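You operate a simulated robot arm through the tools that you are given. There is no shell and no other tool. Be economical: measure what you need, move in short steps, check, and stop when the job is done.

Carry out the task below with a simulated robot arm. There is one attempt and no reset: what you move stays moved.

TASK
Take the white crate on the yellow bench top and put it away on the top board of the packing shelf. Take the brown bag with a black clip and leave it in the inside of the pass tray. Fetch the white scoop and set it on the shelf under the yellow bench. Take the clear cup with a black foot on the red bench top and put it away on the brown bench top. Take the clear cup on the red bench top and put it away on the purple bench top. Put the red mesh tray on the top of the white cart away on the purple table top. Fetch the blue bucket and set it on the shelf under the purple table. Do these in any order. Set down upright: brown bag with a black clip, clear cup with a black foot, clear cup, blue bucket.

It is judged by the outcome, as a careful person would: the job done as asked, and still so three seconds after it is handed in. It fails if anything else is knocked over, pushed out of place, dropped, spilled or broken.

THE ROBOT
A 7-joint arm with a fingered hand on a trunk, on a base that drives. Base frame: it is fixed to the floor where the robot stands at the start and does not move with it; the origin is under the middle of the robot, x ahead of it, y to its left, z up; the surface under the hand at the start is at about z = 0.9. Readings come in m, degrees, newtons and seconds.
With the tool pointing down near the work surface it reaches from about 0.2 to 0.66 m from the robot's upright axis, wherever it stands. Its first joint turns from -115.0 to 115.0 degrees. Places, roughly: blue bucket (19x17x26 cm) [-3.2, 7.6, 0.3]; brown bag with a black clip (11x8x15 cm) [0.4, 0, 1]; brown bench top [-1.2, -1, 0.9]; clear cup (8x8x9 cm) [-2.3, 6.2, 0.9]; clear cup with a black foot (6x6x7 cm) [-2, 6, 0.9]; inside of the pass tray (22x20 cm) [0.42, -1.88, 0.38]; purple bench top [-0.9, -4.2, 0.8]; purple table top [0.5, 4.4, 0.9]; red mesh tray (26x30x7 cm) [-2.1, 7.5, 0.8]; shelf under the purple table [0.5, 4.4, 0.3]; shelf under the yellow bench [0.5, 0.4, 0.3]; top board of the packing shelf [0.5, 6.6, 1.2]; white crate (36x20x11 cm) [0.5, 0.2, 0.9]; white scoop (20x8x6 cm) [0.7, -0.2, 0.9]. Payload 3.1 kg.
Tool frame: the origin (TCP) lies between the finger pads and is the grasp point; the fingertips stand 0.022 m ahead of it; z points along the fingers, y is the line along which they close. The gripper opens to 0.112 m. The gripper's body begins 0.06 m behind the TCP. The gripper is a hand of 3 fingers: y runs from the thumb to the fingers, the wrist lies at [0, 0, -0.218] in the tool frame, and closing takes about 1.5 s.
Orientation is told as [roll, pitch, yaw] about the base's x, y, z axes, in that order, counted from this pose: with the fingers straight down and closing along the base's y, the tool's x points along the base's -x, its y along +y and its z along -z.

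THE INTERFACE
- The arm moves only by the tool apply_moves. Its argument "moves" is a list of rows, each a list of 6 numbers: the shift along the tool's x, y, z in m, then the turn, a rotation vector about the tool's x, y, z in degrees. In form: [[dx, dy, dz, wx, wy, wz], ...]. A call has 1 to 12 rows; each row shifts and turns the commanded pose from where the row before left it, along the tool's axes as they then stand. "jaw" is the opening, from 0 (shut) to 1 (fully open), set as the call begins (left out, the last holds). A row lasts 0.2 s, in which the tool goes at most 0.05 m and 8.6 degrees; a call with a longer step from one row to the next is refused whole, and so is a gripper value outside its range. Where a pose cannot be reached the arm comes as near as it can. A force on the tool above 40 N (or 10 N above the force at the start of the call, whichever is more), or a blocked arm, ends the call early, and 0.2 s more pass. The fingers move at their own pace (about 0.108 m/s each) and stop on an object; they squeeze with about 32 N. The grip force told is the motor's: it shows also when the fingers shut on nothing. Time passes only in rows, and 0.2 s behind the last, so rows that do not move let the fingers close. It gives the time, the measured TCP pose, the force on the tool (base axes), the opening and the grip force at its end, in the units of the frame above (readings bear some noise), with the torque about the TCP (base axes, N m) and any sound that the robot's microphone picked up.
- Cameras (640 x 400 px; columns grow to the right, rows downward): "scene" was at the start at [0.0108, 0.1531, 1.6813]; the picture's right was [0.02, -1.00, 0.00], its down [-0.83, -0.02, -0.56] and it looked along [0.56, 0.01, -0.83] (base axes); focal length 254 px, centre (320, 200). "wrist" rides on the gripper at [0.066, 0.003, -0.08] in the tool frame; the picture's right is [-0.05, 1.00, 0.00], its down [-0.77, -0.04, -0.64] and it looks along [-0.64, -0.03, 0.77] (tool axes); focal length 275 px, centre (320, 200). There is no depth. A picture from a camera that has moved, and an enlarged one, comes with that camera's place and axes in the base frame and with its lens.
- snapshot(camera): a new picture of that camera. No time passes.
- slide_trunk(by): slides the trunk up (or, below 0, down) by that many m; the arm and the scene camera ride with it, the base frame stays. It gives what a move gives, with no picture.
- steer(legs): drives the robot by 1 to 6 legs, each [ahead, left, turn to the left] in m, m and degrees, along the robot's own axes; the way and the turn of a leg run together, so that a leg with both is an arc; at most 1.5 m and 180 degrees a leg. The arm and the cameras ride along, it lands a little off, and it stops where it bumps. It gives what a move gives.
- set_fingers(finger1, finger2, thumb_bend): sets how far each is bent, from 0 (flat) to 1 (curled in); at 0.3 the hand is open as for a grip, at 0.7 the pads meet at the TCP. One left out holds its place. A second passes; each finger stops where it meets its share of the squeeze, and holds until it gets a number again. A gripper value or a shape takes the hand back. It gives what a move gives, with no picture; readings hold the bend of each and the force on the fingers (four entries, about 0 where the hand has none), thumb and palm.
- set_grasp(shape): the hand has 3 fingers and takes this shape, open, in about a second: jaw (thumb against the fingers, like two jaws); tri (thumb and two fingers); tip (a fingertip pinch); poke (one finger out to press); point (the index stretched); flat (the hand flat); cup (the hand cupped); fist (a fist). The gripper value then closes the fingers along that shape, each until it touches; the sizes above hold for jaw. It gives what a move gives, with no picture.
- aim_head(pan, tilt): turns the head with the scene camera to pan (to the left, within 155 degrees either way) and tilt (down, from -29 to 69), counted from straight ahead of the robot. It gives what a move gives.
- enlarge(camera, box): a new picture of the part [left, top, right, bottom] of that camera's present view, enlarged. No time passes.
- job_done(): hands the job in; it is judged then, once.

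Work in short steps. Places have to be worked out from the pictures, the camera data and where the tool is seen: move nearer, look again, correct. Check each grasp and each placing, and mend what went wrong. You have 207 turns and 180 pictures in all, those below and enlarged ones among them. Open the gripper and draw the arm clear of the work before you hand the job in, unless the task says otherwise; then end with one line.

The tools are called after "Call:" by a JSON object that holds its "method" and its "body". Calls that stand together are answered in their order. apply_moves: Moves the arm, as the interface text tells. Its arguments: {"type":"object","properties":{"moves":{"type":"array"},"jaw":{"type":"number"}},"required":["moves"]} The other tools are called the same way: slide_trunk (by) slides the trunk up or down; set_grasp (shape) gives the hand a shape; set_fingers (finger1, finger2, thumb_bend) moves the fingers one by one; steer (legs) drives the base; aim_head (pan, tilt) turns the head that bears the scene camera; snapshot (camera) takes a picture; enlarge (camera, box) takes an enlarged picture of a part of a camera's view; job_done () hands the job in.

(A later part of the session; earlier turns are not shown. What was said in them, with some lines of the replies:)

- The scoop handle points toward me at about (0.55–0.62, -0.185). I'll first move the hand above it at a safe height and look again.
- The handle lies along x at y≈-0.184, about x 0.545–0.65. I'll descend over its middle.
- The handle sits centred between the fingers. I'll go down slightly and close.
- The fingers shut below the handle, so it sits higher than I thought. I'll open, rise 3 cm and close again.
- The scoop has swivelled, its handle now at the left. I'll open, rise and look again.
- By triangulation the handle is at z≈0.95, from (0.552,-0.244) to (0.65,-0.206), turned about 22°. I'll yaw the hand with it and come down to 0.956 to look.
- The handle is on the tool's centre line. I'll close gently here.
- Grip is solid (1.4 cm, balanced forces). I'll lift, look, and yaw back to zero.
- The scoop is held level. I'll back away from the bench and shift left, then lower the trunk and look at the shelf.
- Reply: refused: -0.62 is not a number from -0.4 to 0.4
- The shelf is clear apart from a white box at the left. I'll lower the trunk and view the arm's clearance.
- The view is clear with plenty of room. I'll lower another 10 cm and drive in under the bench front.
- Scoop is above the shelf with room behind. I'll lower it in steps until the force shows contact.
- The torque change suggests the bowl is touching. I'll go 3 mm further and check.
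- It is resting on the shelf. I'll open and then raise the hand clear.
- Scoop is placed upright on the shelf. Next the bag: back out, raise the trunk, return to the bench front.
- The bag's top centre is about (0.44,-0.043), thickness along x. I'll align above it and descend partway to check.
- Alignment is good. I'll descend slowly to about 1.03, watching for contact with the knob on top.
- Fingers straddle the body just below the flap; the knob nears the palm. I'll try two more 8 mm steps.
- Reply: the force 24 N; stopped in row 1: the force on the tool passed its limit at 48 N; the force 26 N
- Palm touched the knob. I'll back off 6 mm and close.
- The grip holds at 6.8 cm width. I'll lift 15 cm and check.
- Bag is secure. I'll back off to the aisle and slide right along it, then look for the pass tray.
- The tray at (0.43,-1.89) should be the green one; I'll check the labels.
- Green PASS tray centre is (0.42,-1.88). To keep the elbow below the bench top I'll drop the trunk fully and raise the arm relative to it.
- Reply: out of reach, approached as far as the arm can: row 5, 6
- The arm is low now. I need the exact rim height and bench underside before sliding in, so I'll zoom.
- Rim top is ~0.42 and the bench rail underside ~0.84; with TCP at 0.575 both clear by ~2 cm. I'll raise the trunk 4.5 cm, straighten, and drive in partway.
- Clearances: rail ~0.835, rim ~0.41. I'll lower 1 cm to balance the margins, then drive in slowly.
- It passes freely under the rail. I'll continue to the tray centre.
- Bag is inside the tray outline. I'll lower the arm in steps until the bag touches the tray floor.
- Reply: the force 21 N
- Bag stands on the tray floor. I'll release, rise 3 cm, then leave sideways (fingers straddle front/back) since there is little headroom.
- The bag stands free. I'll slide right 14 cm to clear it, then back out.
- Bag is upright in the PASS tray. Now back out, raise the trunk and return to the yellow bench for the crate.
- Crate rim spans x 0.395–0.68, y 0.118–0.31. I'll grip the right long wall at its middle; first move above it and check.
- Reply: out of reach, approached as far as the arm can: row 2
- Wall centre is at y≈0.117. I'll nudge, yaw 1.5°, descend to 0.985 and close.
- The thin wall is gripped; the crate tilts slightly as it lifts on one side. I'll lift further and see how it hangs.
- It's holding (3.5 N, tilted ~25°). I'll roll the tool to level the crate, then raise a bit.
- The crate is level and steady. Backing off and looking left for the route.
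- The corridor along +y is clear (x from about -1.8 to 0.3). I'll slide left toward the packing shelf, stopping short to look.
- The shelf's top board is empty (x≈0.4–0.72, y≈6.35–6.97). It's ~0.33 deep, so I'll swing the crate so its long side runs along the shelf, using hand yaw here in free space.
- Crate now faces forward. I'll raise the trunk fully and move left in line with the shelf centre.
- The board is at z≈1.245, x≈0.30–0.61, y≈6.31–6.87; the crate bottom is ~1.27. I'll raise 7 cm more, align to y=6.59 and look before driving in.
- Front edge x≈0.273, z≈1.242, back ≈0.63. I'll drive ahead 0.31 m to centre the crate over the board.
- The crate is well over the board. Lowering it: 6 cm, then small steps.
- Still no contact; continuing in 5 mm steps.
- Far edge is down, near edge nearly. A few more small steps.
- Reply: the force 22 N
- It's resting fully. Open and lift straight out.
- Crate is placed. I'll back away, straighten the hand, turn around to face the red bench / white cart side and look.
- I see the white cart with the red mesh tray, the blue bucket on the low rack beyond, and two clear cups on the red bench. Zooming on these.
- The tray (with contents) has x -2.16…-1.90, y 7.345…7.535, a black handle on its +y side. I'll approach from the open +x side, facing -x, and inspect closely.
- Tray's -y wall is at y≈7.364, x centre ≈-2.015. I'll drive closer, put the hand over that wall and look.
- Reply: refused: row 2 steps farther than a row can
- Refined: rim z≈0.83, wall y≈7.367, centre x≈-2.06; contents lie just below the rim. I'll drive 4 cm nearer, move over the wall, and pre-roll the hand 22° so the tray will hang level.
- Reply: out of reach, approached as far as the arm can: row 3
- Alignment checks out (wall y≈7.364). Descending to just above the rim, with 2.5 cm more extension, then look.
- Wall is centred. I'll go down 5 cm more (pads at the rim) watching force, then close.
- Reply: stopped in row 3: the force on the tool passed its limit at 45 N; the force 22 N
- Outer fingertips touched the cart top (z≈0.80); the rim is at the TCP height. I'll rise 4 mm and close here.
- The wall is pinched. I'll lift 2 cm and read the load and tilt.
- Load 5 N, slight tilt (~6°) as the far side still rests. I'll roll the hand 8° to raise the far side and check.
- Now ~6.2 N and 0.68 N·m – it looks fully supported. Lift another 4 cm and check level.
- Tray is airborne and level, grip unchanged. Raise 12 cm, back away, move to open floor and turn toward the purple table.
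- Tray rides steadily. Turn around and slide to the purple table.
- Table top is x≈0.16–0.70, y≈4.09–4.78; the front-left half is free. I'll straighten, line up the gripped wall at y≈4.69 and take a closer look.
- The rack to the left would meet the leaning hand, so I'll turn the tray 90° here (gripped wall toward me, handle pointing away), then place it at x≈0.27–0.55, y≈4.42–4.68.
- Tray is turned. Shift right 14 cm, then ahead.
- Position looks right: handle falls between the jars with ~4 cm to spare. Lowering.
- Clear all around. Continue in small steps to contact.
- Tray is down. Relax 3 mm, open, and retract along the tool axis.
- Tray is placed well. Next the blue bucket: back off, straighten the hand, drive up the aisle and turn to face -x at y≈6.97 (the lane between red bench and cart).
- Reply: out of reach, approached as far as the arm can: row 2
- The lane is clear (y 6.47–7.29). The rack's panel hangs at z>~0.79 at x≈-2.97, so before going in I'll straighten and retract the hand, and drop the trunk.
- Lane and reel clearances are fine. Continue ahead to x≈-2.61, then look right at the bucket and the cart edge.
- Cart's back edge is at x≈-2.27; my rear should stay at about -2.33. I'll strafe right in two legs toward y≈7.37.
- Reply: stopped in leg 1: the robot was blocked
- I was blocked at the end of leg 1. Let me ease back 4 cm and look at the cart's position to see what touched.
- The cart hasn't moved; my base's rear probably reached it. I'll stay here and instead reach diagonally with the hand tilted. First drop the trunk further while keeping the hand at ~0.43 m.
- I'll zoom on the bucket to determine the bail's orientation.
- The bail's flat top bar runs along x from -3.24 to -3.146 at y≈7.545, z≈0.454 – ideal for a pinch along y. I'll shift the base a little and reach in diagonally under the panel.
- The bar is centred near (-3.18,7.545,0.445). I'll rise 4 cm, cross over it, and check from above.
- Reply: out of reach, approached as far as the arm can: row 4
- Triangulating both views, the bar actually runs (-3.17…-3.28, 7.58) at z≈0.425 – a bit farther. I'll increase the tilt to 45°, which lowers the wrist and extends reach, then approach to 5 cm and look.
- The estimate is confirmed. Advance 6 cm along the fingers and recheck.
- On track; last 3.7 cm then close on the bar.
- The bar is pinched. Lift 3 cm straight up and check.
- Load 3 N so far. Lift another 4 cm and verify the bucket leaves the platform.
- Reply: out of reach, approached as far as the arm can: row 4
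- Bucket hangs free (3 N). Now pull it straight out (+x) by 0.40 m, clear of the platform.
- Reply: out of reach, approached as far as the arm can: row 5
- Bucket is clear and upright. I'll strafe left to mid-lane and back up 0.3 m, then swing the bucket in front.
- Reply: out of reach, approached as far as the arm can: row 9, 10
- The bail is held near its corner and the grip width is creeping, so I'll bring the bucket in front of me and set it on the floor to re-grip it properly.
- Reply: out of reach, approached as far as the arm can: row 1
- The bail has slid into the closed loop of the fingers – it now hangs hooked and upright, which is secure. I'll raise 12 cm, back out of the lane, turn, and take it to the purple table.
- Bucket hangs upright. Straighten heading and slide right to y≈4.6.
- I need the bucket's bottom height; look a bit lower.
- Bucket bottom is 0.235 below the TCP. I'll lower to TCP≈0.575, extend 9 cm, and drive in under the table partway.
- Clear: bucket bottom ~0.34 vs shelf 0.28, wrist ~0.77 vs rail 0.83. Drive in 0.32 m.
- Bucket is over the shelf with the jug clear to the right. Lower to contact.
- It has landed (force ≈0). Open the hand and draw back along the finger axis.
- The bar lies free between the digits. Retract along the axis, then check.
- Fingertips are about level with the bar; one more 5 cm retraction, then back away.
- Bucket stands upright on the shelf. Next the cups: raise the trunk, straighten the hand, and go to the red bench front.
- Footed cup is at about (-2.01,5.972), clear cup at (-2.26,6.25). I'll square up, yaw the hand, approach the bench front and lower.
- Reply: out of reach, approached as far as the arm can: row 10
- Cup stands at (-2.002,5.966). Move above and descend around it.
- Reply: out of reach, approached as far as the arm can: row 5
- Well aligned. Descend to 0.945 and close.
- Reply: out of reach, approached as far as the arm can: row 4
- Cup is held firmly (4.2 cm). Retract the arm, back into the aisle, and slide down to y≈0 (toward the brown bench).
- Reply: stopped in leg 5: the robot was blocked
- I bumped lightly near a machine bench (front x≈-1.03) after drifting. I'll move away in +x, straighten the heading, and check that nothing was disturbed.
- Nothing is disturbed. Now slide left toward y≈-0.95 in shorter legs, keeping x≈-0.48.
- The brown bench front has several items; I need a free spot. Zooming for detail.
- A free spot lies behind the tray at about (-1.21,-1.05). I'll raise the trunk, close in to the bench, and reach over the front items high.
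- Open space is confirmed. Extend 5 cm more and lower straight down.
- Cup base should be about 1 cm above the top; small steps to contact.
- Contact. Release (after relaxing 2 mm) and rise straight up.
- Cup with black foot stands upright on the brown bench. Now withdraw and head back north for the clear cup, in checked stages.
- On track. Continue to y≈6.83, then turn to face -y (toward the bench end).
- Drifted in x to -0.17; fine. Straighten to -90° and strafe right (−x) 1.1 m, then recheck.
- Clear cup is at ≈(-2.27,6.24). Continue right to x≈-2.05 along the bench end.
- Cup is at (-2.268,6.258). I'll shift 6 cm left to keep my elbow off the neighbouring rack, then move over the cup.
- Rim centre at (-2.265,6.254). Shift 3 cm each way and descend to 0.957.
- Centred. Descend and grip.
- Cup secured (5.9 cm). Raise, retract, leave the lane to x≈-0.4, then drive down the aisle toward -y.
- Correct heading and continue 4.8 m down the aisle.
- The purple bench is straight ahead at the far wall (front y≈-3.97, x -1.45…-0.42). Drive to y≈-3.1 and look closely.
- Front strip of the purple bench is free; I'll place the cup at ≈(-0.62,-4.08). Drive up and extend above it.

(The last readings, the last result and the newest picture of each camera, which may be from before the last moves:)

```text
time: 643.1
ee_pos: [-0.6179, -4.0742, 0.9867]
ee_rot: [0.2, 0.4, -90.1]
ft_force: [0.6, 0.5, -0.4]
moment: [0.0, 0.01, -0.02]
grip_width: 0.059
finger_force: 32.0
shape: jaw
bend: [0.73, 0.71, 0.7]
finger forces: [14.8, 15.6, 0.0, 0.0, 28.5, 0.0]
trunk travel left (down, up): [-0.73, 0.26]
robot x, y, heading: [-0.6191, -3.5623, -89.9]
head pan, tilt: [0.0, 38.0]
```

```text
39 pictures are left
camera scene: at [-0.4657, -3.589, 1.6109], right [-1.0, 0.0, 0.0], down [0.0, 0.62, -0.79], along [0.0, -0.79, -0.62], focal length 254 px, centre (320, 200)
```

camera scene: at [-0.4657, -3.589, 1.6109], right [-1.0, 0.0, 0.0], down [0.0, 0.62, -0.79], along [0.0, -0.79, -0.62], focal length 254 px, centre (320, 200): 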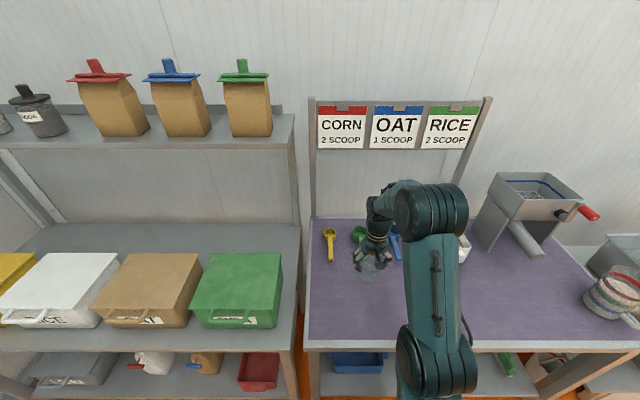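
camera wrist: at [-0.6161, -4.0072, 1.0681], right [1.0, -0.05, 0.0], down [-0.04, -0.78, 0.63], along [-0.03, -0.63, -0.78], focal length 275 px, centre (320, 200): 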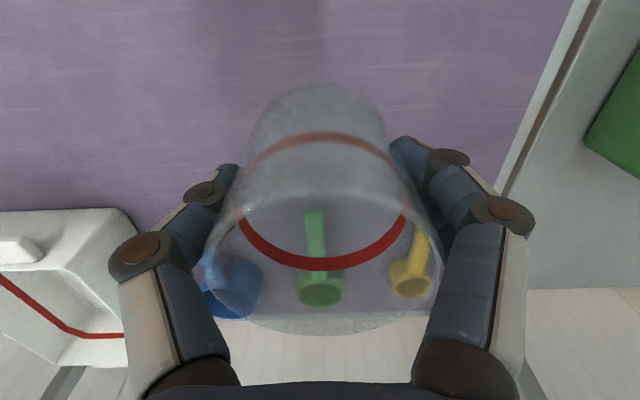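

Clear of the scoops (handle tips at y≈-4.22). Lower.

Call:
{"method": "apply_moves", "body": {"moves": [[0, 0, 0.04, 0, 0, 0], [0, 0, 0.04, 0, 0, 0], [0, 0, 0.025, 0, 0, 0], [0, 0, 0, 0, 0, 0]]}}

Call:
{"method": "apply_moves", "body": {"moves": [[0, 0, 0.008, 0, 0, 0], [0, 0, 0, 0, 0, 0]]}}

Call:
{"method": "apply_moves", "body": {"moves": [[0, 0, 0.006, 0, 0, 0], [0, 0, 0, 0, 0, 0]]}}

Call:
{"method": "apply_moves", "body": {"moves": [[0, 0, 0.005, 0, 0, 0], [0, 0, 0, 0, 0, 0]]}}

```text
time: 644.1
ee_pos: [-0.6169, -4.072, 0.8772]
ee_rot: [0.2, 0.5, -90.1]
ft_force: [-0.2, -0.3, -0.3]
moment: [0.05, 0.02, 0.01]
grip_width: 0.059
finger_force: 31.5
shape: jaw
bend: [0.73, 0.71, 0.7]
finger forces: [15.0, 15.6, 0.1, 0.0, 28.6, 0.0]
trunk travel left (down, up): [-0.73, 0.26]
robot x, y, heading: [-0.6199, -3.5621, -89.9]
head pan, tilt: [0.0, 38.0]
```

```text
time: 644.7
ee_pos: [-0.6173, -4.0708, 0.8729]
ee_rot: [0.2, 0.0, -90.1]
ft_force: [-0.8, -5.9, 32.9]
moment: [-0.1, 0.02, -0.02]
grip_width: 0.0579
finger_force: 31.9
shape: jaw
bend: [0.74, 0.72, 0.71]
finger forces: [16.2, 17.8, 0.0, 0.0, 32.8, 0.0]
trunk travel left (down, up): [-0.73, 0.26]
robot x, y, heading: [-0.6157, -3.5619, -90.0]
head pan, tilt: [0.0, 38.0]
```

```text
time: 645.1
ee_pos: [-0.6157, -4.0716, 0.8722]
ee_rot: [0.2, -0.1, -90.1]
ft_force: [-0.8, 4.4, 33.2]
moment: [0.02, -0.01, 0.06]
grip_width: 0.0576
finger_force: 32.3
shape: jaw
bend: [0.74, 0.73, 0.71]
finger forces: [18.7, 17.6, 0.0, 0.0, 34.5, 0.1]
trunk travel left (down, up): [-0.73, 0.26]
robot x, y, heading: [-0.6175, -3.5639, -89.9]
head pan, tilt: [0.0, 38.0]
stopped in row 1: the force on the tool passed its limit at 48 N (the readings are from after the stop); the commanded pose is now the measured one
```

```text
time: 645.4
ee_pos: [-0.6164, -4.0716, 0.8728]
ee_rot: [0.2, -0.4, -90.2]
ft_force: [-1.0, 8.1, 35.3]
moment: [0.13, -0.01, 0.02]
grip_width: 0.0578
finger_force: 32.0
shape: jaw
bend: [0.74, 0.73, 0.71]
finger forces: [19.5, 17.3, 0.0, 0.0, 34.8, 0.1]
trunk travel left (down, up): [-0.73, 0.26]
robot x, y, heading: [-0.6201, -3.5622, -90.1]
head pan, tilt: [0.0, 38.0]
stopped in row 1: the force on the tool passed its limit at 47 N (the readings are from after the stop); the commanded pose is now the measured one
```

Contact reached at 0.874 (a bit firm). Relax 4 mm, then open and rise.

Call:
{"method": "apply_moves", "body": {"moves": [[0, 0, -0.003, 0, 0, 0], [0, 0, 0, 0, 0, 0]]}}

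Call:
{"method": "apply_moves", "body": {"moves": [[0, 0, 0, 0, 0, 0], [0, 0, 0, 0, 0, 0], [0, 0, 0, 0, 0, 0], [0, 0, 0, 0, 0, 0], [0, 0, 0, 0, 0, 0], [0, 0, -0.03, 0, 0, 0], [0, 0, -0.04, 0, 0, 0], [0, 0, -0.045, 0, 0, 0], [0, 0, -0.045, 0, 0, 0], [0, 0, 0, 0, 0, 0]], "jaw": 1}}

Call:
{"method": "snapshot", "body": {"camera": "wrist"}}

```text
time: 646.0
ee_pos: [-0.6161, -4.0724, 0.874]
ee_rot: [0.2, -0.2, -90.2]
ft_force: [0.0, 5.3, 18.3]
moment: [0.04, -0.05, 0.04]
grip_width: 0.0582
finger_force: 32.6
shape: jaw
bend: [0.74, 0.73, 0.71]
finger forces: [18.0, 17.7, 0.0, 0.0, 32.6, 0.1]
trunk travel left (down, up): [-0.73, 0.26]
robot x, y, heading: [-0.6195, -3.5644, -90.2]
head pan, tilt: [0.0, 38.0]
```

```text
time: 648.2
ee_pos: [-0.6194, -4.0752, 1.0316]
ee_rot: [0.1, 0.0, -90.2]
ft_force: [0.0, -0.7, -0.1]
moment: [0.03, 0.01, -0.01]
grip_width: 0.1121
finger_force: 0.0
shape: jaw
bend: [0.3, 0.3, 0.3]
finger forces: [0.0, 0.0, 0.0, 0.0, 0.0, 0.0]
trunk travel left (down, up): [-0.73, 0.26]
robot x, y, heading: [-0.6176, -3.5622, -89.9]
head pan, tilt: [0.0, 38.0]
```

```text
38 pictures are left
camera wrist: at [-0.6172, -4.0076, 1.1133], right [1.0, -0.05, 0.0], down [-0.04, -0.77, 0.64], along [-0.03, -0.64, -0.77], focal length 275 px, centre (320, 200)
```

wrist: 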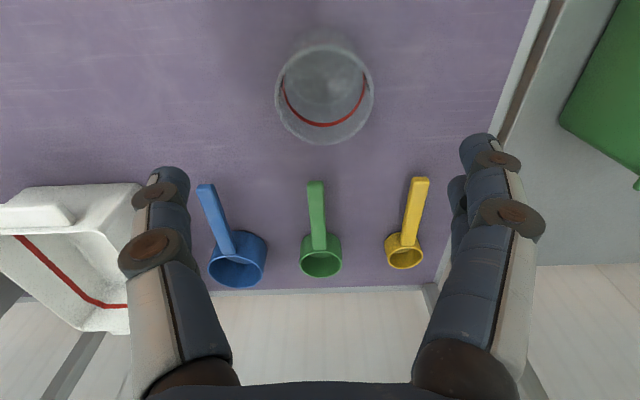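

The clear cup stands upright on the purple bench. Draw the arm clear and back away, then a final look.

Call:
{"method": "apply_moves", "body": {"moves": [[0, 0, -0.04, 0, 0, 0], [0.04, 0, -0.03, 0, 0, 0], [0.045, 0, 0, 0, 0, 0], [0.045, 0, 0, 0, 0, 0], [0, 0, 0, 0, 0, 0]]}}

Call:
{"method": "steer", "body": {"legs": [[-0.4, 0, 0]]}}

Call:
{"method": "snapshot", "body": {"camera": "scene"}}

```text
time: 649.4
ee_pos: [-0.6195, -3.9455, 1.1015]
ee_rot: [0.2, 0.0, -90.1]
ft_force: [-0.5, -0.6, -0.5]
moment: [-0.02, 0.02, 0.02]
grip_width: 0.112
finger_force: 0.1
shape: jaw
bend: [0.3, 0.3, 0.3]
finger forces: [0.0, 0.0, 0.1, 0.0, 0.1, 0.0]
trunk travel left (down, up): [-0.73, 0.26]
robot x, y, heading: [-0.6204, -3.5657, -90.1]
head pan, tilt: [0.0, 38.0]
```

```text
time: 651.9
ee_pos: [-0.6198, -3.5409, 1.1022]
ee_rot: [0.1, -0.1, -89.7]
ft_force: [0.1, -0.2, -0.3]
moment: [0.01, -0.01, 0.03]
grip_width: 0.1119
finger_force: 0.1
shape: jaw
bend: [0.3, 0.3, 0.3]
finger forces: [0.0, 0.1, 0.1, 0.0, 0.1, 0.0]
trunk travel left (down, up): [-0.73, 0.26]
robot x, y, heading: [-0.6196, -3.1574, -89.4]
head pan, tilt: [0.0, 38.0]
```

```text
37 pictures are left
camera scene: at [-0.4673, -3.1849, 1.6109], right [-1.0, -0.01, 0.0], down [-0.01, 0.62, -0.79], along [0.01, -0.79, -0.62], focal length 254 px, centre (320, 200)
```

scene: 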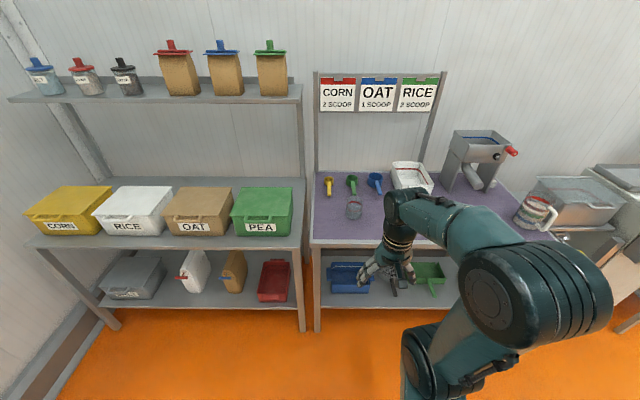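

All seven items are placed, the hand is open and the arm is clear. Handing in.

Call:
{"method": "job_done", "body": {}}

```text
The job is handed in.
```

All seven items were moved to their places and set down upright where you asked; each was checked by camera as it was placed, and I did not go back round at the end. The robot base was blocked twice, near the white cart and at the bag-filler bench. Pictures taken afterwards showed nothing knocked over or moved.
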